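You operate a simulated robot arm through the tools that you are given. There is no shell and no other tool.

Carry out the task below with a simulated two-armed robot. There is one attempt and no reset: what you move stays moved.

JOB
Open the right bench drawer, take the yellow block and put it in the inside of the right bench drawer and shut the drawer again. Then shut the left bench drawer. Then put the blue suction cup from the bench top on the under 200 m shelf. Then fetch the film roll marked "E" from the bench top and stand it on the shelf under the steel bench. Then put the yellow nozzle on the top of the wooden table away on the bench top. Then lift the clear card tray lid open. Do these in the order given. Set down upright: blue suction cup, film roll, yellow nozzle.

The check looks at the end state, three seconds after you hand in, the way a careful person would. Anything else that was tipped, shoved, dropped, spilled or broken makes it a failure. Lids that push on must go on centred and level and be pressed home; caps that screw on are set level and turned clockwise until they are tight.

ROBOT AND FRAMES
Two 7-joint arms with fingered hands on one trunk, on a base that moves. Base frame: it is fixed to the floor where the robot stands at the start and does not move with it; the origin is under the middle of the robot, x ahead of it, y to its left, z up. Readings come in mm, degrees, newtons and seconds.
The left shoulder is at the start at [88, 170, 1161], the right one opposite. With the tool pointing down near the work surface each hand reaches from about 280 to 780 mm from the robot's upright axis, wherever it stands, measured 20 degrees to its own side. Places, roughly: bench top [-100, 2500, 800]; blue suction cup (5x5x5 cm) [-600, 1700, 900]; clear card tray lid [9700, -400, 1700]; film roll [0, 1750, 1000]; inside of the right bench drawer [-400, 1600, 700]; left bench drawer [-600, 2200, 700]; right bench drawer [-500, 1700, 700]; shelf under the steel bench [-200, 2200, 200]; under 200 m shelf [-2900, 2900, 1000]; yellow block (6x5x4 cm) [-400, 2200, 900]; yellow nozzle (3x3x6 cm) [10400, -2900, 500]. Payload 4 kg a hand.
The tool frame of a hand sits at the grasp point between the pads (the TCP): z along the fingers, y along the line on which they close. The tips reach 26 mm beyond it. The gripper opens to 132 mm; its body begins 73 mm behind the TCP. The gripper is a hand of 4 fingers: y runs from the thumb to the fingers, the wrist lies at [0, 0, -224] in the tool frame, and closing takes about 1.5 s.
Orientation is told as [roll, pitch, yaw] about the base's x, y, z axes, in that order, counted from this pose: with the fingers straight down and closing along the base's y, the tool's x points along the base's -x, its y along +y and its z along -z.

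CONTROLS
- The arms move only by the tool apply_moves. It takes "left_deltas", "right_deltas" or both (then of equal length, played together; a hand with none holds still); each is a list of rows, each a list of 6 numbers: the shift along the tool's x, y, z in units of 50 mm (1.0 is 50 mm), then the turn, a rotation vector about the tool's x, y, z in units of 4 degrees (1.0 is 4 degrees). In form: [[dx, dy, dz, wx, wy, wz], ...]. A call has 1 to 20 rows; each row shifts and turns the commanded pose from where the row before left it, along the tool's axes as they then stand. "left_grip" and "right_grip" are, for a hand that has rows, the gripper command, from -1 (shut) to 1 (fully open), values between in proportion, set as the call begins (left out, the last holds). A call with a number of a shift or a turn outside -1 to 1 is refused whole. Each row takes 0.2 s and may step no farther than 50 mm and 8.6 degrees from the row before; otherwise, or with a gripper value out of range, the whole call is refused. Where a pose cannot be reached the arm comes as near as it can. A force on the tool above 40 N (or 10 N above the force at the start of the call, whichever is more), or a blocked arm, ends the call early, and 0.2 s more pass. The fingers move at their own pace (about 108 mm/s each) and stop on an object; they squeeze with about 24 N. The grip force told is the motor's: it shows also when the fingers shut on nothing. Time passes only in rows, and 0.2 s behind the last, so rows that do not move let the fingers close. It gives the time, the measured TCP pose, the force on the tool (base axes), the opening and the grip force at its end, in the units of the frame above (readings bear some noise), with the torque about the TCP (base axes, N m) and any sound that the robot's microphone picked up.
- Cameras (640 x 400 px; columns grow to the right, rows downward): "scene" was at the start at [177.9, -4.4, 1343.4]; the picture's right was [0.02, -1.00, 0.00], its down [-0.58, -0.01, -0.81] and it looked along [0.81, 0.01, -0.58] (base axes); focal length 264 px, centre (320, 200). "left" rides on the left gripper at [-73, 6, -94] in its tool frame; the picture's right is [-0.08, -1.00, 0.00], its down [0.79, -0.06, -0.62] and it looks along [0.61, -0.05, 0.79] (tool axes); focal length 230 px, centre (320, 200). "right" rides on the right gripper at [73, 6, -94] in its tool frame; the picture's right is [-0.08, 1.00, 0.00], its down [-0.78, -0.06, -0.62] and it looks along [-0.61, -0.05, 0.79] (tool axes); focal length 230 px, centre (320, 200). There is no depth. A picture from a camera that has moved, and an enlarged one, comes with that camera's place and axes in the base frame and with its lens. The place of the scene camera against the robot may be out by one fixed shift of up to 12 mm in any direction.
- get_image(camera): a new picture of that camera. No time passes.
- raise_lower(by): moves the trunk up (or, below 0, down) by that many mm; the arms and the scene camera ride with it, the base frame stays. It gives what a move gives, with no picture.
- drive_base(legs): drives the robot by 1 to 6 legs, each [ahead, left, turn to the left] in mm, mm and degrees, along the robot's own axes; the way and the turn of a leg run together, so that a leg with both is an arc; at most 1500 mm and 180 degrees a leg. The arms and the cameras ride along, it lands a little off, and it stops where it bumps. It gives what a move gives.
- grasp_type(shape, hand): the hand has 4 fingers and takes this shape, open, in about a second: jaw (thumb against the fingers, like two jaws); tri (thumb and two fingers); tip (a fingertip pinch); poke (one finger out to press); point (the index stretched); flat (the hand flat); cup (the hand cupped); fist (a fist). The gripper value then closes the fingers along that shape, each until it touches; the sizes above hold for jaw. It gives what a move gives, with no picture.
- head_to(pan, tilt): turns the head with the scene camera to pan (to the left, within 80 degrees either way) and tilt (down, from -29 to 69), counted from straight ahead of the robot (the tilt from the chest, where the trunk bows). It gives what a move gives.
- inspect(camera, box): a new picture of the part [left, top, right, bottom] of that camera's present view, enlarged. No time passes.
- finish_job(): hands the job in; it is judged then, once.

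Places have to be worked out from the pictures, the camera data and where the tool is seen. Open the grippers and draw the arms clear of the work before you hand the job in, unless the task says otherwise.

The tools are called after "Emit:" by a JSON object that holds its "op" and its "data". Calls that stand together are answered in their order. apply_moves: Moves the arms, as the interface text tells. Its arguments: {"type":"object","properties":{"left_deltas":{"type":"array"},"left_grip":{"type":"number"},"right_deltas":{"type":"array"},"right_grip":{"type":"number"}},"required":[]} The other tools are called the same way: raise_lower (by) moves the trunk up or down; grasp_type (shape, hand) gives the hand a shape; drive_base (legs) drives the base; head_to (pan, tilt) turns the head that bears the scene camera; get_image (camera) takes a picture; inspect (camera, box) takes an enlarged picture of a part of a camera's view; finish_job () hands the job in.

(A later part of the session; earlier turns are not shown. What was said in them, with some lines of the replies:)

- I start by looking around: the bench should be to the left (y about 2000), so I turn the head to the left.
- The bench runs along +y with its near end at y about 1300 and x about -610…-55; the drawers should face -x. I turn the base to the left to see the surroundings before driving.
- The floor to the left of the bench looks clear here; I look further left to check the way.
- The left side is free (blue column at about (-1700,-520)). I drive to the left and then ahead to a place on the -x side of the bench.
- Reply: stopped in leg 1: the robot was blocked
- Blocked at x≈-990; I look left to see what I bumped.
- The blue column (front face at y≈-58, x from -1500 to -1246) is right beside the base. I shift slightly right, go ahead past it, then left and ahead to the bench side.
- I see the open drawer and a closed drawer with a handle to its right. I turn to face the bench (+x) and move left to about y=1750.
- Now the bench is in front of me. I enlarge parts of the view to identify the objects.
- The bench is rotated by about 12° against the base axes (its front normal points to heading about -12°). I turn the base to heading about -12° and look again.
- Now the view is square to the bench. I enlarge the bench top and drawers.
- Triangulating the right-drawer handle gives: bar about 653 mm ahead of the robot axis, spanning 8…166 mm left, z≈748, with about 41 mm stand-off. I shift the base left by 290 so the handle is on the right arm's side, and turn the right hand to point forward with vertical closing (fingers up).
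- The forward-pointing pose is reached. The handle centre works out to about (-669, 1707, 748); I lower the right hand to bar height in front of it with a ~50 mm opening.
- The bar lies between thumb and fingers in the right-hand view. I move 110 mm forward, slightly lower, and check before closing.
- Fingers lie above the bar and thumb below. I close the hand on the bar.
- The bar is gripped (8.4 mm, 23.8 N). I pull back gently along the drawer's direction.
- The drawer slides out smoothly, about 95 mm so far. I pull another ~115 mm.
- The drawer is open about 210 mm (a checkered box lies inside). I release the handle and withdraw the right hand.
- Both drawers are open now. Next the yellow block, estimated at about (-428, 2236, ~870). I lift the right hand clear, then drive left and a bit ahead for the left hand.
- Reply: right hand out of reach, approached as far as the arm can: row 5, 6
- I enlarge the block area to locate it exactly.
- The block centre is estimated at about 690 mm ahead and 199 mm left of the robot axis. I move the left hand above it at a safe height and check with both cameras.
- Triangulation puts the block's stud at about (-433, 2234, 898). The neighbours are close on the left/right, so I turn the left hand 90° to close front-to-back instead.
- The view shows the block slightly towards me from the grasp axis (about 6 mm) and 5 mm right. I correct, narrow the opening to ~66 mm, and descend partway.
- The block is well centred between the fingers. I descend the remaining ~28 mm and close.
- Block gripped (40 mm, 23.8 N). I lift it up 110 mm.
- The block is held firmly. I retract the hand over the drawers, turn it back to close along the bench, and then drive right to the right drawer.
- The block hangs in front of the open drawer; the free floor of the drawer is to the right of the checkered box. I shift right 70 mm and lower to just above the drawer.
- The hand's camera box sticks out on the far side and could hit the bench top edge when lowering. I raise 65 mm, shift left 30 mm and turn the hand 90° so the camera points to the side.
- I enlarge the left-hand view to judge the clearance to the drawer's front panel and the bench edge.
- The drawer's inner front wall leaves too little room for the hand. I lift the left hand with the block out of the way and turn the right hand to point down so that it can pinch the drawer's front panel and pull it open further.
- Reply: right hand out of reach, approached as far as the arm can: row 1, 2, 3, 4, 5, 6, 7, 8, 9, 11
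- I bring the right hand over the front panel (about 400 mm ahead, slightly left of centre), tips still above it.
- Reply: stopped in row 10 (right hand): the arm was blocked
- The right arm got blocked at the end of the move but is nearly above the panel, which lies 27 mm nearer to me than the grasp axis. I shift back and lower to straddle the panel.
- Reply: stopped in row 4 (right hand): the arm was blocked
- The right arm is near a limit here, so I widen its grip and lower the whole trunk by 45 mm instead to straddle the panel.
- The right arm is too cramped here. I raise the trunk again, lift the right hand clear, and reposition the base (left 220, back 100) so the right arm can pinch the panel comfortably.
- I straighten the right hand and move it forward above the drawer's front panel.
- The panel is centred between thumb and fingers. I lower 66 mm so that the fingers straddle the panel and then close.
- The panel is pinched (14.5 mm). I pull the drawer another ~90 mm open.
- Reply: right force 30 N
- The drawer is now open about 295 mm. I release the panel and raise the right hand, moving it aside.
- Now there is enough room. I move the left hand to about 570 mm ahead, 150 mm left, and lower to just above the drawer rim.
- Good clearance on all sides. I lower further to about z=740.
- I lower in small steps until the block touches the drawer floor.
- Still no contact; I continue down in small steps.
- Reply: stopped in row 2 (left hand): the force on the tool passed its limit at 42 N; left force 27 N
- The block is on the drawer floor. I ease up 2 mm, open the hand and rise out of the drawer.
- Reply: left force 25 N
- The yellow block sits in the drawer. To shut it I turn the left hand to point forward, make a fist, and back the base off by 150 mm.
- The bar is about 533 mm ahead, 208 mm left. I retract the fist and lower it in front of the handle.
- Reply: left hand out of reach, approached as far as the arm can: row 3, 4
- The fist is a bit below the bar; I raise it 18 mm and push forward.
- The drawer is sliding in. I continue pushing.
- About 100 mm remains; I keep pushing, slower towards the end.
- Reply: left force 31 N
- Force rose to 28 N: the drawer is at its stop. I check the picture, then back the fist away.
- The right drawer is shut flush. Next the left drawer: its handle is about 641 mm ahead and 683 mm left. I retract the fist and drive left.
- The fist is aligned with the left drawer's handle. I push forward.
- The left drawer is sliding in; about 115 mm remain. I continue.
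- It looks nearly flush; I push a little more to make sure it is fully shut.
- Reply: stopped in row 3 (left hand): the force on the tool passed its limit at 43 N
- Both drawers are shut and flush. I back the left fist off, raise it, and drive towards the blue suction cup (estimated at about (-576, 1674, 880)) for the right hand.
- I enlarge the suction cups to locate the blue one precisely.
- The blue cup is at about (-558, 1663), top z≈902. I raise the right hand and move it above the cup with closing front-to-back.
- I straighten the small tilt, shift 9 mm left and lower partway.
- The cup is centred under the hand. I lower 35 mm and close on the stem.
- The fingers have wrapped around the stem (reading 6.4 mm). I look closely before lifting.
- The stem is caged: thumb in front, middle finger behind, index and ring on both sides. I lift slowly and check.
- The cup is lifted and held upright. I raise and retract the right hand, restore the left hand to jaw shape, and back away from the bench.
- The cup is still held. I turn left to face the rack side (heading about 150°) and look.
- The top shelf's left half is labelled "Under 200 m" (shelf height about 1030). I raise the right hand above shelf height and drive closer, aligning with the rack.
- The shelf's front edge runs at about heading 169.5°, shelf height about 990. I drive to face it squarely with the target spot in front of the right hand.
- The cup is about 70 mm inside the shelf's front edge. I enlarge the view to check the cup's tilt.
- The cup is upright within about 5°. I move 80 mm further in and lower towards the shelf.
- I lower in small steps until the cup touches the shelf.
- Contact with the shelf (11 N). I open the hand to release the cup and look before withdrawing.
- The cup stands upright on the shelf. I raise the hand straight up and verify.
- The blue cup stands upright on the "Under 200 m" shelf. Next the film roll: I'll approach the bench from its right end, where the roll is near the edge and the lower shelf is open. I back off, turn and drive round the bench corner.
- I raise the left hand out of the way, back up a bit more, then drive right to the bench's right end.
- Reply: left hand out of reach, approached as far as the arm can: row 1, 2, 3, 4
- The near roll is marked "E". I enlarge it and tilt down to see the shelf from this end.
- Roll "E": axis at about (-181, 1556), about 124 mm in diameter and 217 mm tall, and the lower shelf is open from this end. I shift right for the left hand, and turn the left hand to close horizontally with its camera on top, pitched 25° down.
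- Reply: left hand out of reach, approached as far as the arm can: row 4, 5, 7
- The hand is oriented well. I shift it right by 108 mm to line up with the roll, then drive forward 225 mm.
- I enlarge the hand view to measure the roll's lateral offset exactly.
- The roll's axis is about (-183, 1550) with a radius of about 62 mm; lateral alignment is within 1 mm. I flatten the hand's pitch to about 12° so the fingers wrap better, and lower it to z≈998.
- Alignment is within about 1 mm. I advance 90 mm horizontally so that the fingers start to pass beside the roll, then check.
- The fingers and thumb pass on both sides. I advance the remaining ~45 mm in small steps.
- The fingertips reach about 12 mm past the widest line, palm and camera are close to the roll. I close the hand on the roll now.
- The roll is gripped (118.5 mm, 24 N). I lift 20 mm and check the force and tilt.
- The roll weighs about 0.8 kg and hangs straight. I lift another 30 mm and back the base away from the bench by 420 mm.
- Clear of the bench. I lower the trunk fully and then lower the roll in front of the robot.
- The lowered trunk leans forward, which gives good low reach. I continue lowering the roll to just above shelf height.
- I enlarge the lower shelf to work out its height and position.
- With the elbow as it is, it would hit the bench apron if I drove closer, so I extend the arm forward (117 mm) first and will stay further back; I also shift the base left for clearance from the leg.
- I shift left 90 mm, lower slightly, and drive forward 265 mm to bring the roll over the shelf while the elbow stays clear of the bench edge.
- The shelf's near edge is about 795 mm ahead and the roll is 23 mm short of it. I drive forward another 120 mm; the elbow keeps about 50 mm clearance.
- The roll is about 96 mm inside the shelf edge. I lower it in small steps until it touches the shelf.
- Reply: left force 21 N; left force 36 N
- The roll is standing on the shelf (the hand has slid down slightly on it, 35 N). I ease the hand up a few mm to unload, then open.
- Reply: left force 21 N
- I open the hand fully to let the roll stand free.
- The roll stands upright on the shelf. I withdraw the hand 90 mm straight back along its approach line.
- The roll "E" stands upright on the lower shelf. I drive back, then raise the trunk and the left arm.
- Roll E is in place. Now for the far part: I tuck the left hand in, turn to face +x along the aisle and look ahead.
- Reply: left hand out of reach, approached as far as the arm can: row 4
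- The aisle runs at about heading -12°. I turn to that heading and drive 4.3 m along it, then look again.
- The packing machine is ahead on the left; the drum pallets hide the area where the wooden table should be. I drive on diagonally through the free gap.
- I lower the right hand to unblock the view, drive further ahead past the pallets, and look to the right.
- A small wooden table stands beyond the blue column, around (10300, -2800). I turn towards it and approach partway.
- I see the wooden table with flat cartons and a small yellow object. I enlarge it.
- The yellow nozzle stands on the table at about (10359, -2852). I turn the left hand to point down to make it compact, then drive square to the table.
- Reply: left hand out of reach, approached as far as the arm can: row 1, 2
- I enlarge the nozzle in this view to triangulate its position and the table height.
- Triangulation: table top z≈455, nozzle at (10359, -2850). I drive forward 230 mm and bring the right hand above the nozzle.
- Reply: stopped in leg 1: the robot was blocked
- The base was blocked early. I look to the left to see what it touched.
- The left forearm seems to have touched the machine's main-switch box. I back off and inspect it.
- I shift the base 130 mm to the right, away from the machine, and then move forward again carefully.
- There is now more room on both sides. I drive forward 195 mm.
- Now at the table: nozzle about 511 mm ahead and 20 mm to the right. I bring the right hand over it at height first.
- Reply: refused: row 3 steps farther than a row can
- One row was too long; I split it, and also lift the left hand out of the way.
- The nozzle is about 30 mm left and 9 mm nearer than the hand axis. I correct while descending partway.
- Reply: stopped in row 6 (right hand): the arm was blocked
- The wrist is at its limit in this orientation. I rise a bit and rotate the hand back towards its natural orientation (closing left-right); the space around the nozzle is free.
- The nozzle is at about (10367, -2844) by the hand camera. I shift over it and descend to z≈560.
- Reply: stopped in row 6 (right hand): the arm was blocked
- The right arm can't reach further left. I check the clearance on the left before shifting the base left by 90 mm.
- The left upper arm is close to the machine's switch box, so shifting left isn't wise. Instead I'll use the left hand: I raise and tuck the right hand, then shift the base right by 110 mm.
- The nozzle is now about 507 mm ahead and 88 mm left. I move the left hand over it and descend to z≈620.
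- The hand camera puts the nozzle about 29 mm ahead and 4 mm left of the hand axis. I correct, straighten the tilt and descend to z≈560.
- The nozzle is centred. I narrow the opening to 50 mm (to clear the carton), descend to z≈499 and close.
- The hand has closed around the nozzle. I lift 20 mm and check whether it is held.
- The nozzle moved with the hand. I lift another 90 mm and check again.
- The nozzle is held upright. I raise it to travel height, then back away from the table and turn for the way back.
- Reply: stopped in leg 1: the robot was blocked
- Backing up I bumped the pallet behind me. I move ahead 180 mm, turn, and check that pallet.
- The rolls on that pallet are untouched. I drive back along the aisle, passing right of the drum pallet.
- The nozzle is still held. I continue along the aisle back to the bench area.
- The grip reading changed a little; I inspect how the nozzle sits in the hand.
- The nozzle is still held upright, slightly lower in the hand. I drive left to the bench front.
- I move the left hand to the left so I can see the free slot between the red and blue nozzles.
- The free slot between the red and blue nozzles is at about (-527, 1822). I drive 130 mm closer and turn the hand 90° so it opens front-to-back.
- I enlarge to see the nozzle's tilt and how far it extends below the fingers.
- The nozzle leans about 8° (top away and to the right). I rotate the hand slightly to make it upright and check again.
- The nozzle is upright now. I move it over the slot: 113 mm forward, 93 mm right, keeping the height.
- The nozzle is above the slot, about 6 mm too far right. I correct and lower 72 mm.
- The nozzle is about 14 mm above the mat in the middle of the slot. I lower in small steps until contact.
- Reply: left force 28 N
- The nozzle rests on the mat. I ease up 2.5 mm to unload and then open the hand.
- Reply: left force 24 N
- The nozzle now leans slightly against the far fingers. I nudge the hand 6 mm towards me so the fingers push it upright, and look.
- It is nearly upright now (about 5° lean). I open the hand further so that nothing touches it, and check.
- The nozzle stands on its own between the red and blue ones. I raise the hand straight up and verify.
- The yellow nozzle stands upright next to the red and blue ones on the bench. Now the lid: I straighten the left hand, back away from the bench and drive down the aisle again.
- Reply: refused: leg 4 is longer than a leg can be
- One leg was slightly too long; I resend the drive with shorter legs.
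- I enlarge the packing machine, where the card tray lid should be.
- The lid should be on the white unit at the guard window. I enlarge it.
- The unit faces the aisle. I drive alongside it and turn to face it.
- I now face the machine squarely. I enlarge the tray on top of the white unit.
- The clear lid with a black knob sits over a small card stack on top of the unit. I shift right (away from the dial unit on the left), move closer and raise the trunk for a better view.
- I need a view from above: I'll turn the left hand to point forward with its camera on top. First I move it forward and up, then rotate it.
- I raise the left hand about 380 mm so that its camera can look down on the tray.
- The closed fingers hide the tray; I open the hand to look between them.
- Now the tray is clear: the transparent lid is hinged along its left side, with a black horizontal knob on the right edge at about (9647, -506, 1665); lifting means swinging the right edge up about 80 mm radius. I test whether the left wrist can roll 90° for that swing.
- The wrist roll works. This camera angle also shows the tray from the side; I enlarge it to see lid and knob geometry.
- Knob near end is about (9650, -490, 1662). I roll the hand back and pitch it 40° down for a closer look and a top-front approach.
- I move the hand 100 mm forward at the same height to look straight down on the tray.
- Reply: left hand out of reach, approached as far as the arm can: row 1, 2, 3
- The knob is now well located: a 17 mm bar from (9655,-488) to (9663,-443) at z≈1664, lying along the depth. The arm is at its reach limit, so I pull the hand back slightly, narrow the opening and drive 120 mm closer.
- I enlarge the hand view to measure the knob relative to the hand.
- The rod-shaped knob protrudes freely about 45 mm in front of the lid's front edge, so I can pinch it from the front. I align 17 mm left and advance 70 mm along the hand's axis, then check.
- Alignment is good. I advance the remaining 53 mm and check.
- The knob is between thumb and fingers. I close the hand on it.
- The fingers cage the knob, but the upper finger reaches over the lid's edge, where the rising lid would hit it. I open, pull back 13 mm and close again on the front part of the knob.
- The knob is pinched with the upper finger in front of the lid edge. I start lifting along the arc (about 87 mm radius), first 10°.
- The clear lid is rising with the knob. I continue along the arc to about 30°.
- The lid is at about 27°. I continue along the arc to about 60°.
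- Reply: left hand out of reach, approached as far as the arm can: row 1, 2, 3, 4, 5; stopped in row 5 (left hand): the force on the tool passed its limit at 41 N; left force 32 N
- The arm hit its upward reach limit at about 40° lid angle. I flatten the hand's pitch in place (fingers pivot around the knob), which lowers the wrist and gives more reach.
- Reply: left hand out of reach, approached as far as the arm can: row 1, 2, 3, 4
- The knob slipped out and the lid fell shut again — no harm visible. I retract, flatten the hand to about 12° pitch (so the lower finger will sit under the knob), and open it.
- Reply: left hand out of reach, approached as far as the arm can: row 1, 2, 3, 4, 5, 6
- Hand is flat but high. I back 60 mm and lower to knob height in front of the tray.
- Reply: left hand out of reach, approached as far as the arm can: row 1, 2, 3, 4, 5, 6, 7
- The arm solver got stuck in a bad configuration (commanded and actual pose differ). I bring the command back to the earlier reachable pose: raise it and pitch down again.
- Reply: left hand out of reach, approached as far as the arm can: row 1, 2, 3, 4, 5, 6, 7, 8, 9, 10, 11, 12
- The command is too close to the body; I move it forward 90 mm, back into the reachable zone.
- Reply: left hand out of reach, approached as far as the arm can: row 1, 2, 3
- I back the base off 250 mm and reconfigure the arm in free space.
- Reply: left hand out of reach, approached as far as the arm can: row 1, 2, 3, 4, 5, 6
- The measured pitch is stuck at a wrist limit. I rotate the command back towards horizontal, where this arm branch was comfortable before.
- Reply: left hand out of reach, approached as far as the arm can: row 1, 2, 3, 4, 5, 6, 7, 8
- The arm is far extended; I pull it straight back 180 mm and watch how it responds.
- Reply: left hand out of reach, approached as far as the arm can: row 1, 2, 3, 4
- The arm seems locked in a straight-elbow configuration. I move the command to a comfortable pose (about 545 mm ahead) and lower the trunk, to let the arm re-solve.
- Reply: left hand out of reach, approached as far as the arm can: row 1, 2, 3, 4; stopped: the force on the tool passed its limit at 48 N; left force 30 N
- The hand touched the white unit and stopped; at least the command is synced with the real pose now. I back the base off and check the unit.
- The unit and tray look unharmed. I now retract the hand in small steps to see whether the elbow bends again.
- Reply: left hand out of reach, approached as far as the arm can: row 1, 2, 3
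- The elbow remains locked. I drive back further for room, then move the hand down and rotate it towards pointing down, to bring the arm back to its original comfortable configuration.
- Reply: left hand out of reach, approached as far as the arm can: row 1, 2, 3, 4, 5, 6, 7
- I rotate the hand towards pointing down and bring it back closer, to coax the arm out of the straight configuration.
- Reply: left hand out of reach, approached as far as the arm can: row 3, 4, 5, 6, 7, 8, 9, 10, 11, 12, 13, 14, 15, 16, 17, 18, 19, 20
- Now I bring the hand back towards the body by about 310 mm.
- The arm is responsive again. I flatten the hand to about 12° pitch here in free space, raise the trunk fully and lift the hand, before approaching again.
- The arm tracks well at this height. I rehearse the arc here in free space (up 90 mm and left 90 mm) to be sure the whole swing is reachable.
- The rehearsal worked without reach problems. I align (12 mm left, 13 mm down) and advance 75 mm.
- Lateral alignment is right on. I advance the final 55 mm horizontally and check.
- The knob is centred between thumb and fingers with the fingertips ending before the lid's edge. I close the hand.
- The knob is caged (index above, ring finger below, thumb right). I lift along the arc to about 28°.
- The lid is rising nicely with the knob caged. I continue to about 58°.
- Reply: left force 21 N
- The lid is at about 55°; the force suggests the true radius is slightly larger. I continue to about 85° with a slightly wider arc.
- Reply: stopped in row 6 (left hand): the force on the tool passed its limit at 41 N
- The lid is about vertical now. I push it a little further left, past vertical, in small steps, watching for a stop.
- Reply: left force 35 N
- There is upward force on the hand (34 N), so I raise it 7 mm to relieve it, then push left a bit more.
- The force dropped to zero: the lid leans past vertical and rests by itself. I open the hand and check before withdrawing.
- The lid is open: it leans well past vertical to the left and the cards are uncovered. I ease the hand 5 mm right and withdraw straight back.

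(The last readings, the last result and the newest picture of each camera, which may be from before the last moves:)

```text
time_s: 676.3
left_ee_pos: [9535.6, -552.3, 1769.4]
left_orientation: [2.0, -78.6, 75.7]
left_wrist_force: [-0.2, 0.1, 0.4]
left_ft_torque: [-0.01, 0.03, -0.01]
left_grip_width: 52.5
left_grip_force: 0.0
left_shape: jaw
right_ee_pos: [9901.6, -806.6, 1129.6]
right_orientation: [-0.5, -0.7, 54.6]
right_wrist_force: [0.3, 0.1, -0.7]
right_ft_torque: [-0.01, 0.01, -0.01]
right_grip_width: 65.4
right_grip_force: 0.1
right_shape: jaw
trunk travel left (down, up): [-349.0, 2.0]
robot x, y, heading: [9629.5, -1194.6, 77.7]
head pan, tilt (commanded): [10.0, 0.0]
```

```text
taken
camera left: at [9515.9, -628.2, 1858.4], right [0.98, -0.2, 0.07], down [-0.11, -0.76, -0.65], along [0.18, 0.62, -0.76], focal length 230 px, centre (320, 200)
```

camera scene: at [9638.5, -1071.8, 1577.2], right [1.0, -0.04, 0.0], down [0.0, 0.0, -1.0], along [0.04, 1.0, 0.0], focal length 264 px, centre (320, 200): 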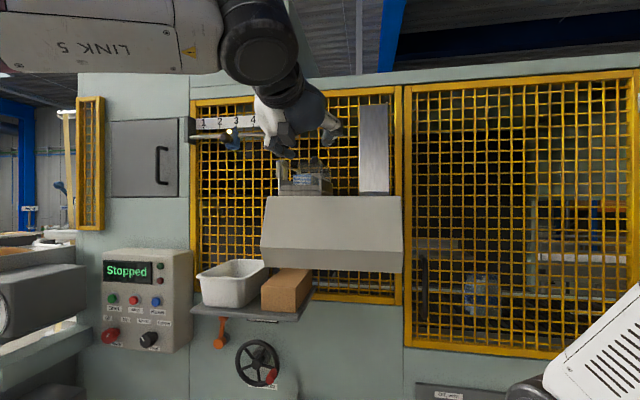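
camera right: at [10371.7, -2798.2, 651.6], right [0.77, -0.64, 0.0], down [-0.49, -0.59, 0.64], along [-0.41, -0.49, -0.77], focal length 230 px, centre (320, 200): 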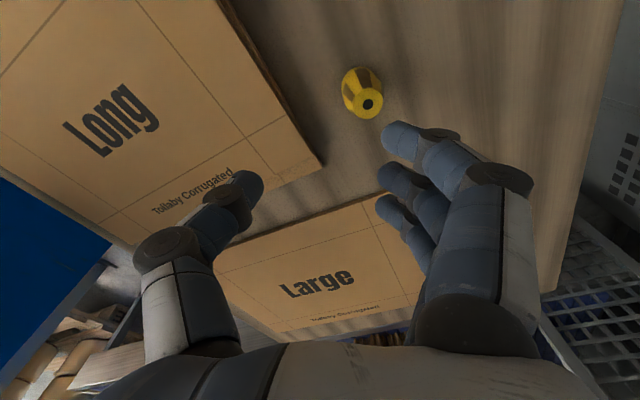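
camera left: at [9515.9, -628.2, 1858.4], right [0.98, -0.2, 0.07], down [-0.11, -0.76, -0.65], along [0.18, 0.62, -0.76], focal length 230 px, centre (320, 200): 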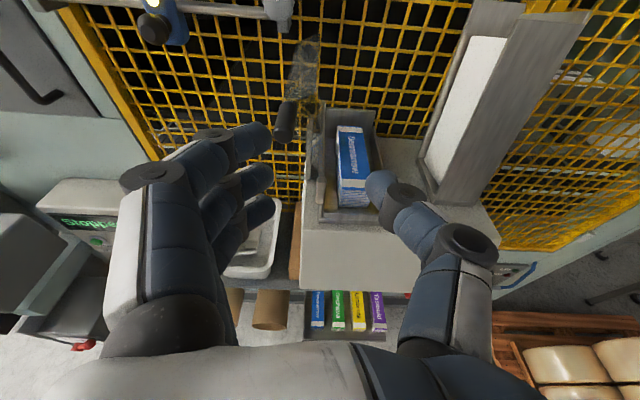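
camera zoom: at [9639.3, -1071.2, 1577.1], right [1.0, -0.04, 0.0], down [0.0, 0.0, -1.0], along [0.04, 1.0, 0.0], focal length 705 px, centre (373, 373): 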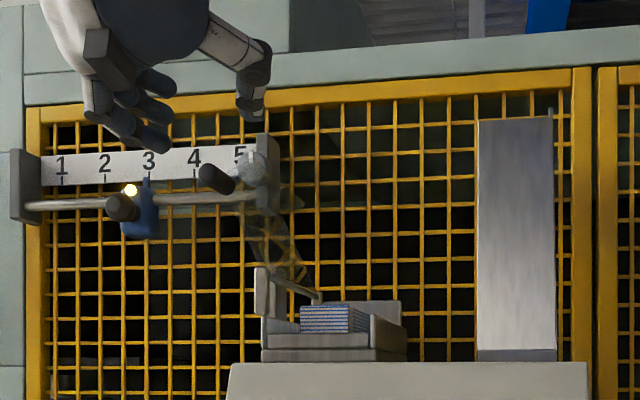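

The lid stays open on its own (about 118°), cards uncovered, nothing else touched. I open both grippers and back away from the machine.

Emit:
{"op": "apply_moves", "data": {"left_deltas": [[0.1, 0, -0.49, 0, 0, 0], [0, 0, 0, 0, 0, 0], [0, 0, 0, 0, 0, 0]], "left_grip": 1, "right_deltas": [[0, 0, 0, 0, 0, 0], [0, 0, 0, 0, 0, 0], [0, 0, 0, 0, 0, 0]], "right_grip": 1}}

Emit:
{"op": "drive_base", "data": {"legs": [[-400, 0, 0]]}}

Emit:
{"op": "get_image", "data": {"camera": "scene"}}

Emit:
{"op": "inspect", "data": {"camera": "scene", "box": [230, 80, 400, 260]}}

```text
time_s: 677.1
left_ee_pos: [9530.0, -580.2, 1768.9]
left_orientation: [1.9, -78.6, 75.8]
left_wrist_force: [-0.4, 0.2, 0.5]
left_ft_torque: [-0.01, 0.01, 0.0]
left_grip_width: 131.9
left_grip_force: 0.0
left_shape: jaw
right_ee_pos: [9900.3, -808.7, 1129.7]
right_orientation: [-0.5, -0.8, 54.6]
right_wrist_force: [0.0, -0.2, -0.3]
right_ft_torque: [0.05, -0.01, -0.01]
right_grip_width: 132.0
right_grip_force: 0.1
right_shape: jaw
trunk travel left (down, up): [-349.0, 2.0]
robot x, y, heading: [9629.2, -1195.6, 77.8]
head pan, tilt (commanded): [10.0, 0.0]
```

```text
time_s: 679.5
left_ee_pos: [9447.4, -963.0, 1768.7]
left_orientation: [2.0, -78.7, 75.8]
left_wrist_force: [0.3, 0.2, -0.4]
left_ft_torque: [-0.03, 0.01, -0.02]
left_grip_width: 131.6
left_grip_force: 0.0
left_shape: jaw
right_ee_pos: [9816.0, -1191.7, 1129.2]
right_orientation: [-0.5, -0.8, 54.6]
right_wrist_force: [0.2, -0.6, 0.6]
right_ft_torque: [0.02, 0.03, -0.02]
right_grip_width: 131.7
right_grip_force: 0.0
right_shape: jaw
trunk travel left (down, up): [-349.0, 2.0]
robot x, y, heading: [9547.6, -1583.8, 77.5]
head pan, tilt (commanded): [10.0, 0.0]
```

```text
taken
camera scene: at [9554.7, -1456.0, 1577.2], right [1.0, -0.04, 0.0], down [0.0, 0.0, -1.0], along [0.04, 1.0, 0.0], focal length 264 px, centre (320, 200)
```

scene: 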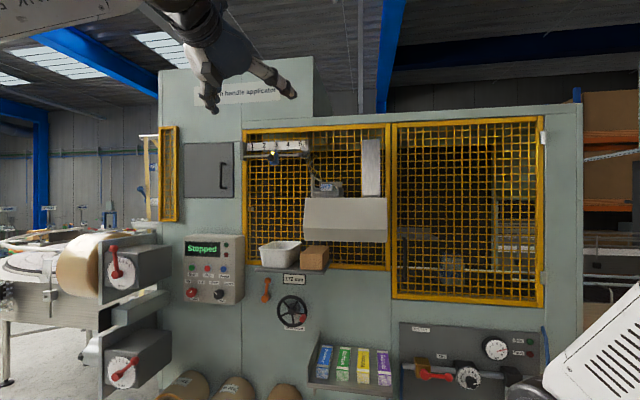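

```text
2.22 times, centred on (315, 170) of scene
camera zoom: at [9554.7, -1456.0, 1577.2], right [1.0, -0.04, 0.0], down [0.0, 0.0, -1.0], along [0.04, 1.0, 0.0], focal length 588 px, centre (331, 267)
```

zoom: 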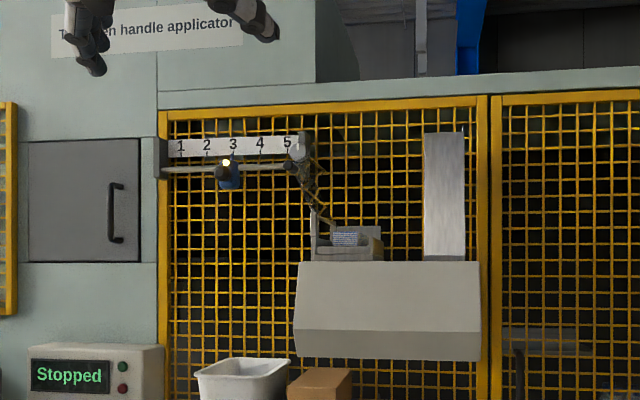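

The lid stays open, both grippers are open and the arms are clear. All six tasks have been done in order, so I hand the job in.

Emit:
{"op": "finish_job", "data": {}}

```text
The job is handed in.
```

I did all six tasks in the order given and handed the job in.

1. **Right bench drawer:** the yellow block is inside, next to the checkered box, and the drawer is shut flush.
2. **Left bench drawer:** shut flush.
3. **Blue suction cup:** standing upright on the "Under 200 m" half of the rack's top shelf.
4. **Film roll "E":** standing upright on the shelf under the bench, about 100 mm in from the right end.
5. **Yellow nozzle:** standing upright on the bench top, on the mat between the red and blue nozzles.
6. **Clear card tray lid:** open past vertical (about 118°) and staying there by itself, with the cards uncovered.

There were some slips and bumps along the way:

- **Lid:** on the first try the knob slipped out of the hand and the lid fell shut from about 40°. I saw no damage.
- **White unit on the handle applicator:** the left hand pressed on it once with about 48 N and stopped. The unit and tray looked unharmed.
- **Bumps while driving:** I hit a blue column, a pallet of rolls, and something at the machine next to the wooden table, probably its main-switch box or air regulator. I saw nothing moved or tipped in the views I took; I did not check the column afterwards.

Both grippers are open and the arms are clear. The items at the bench and rack were last checked right after each was placed, not again at the end.
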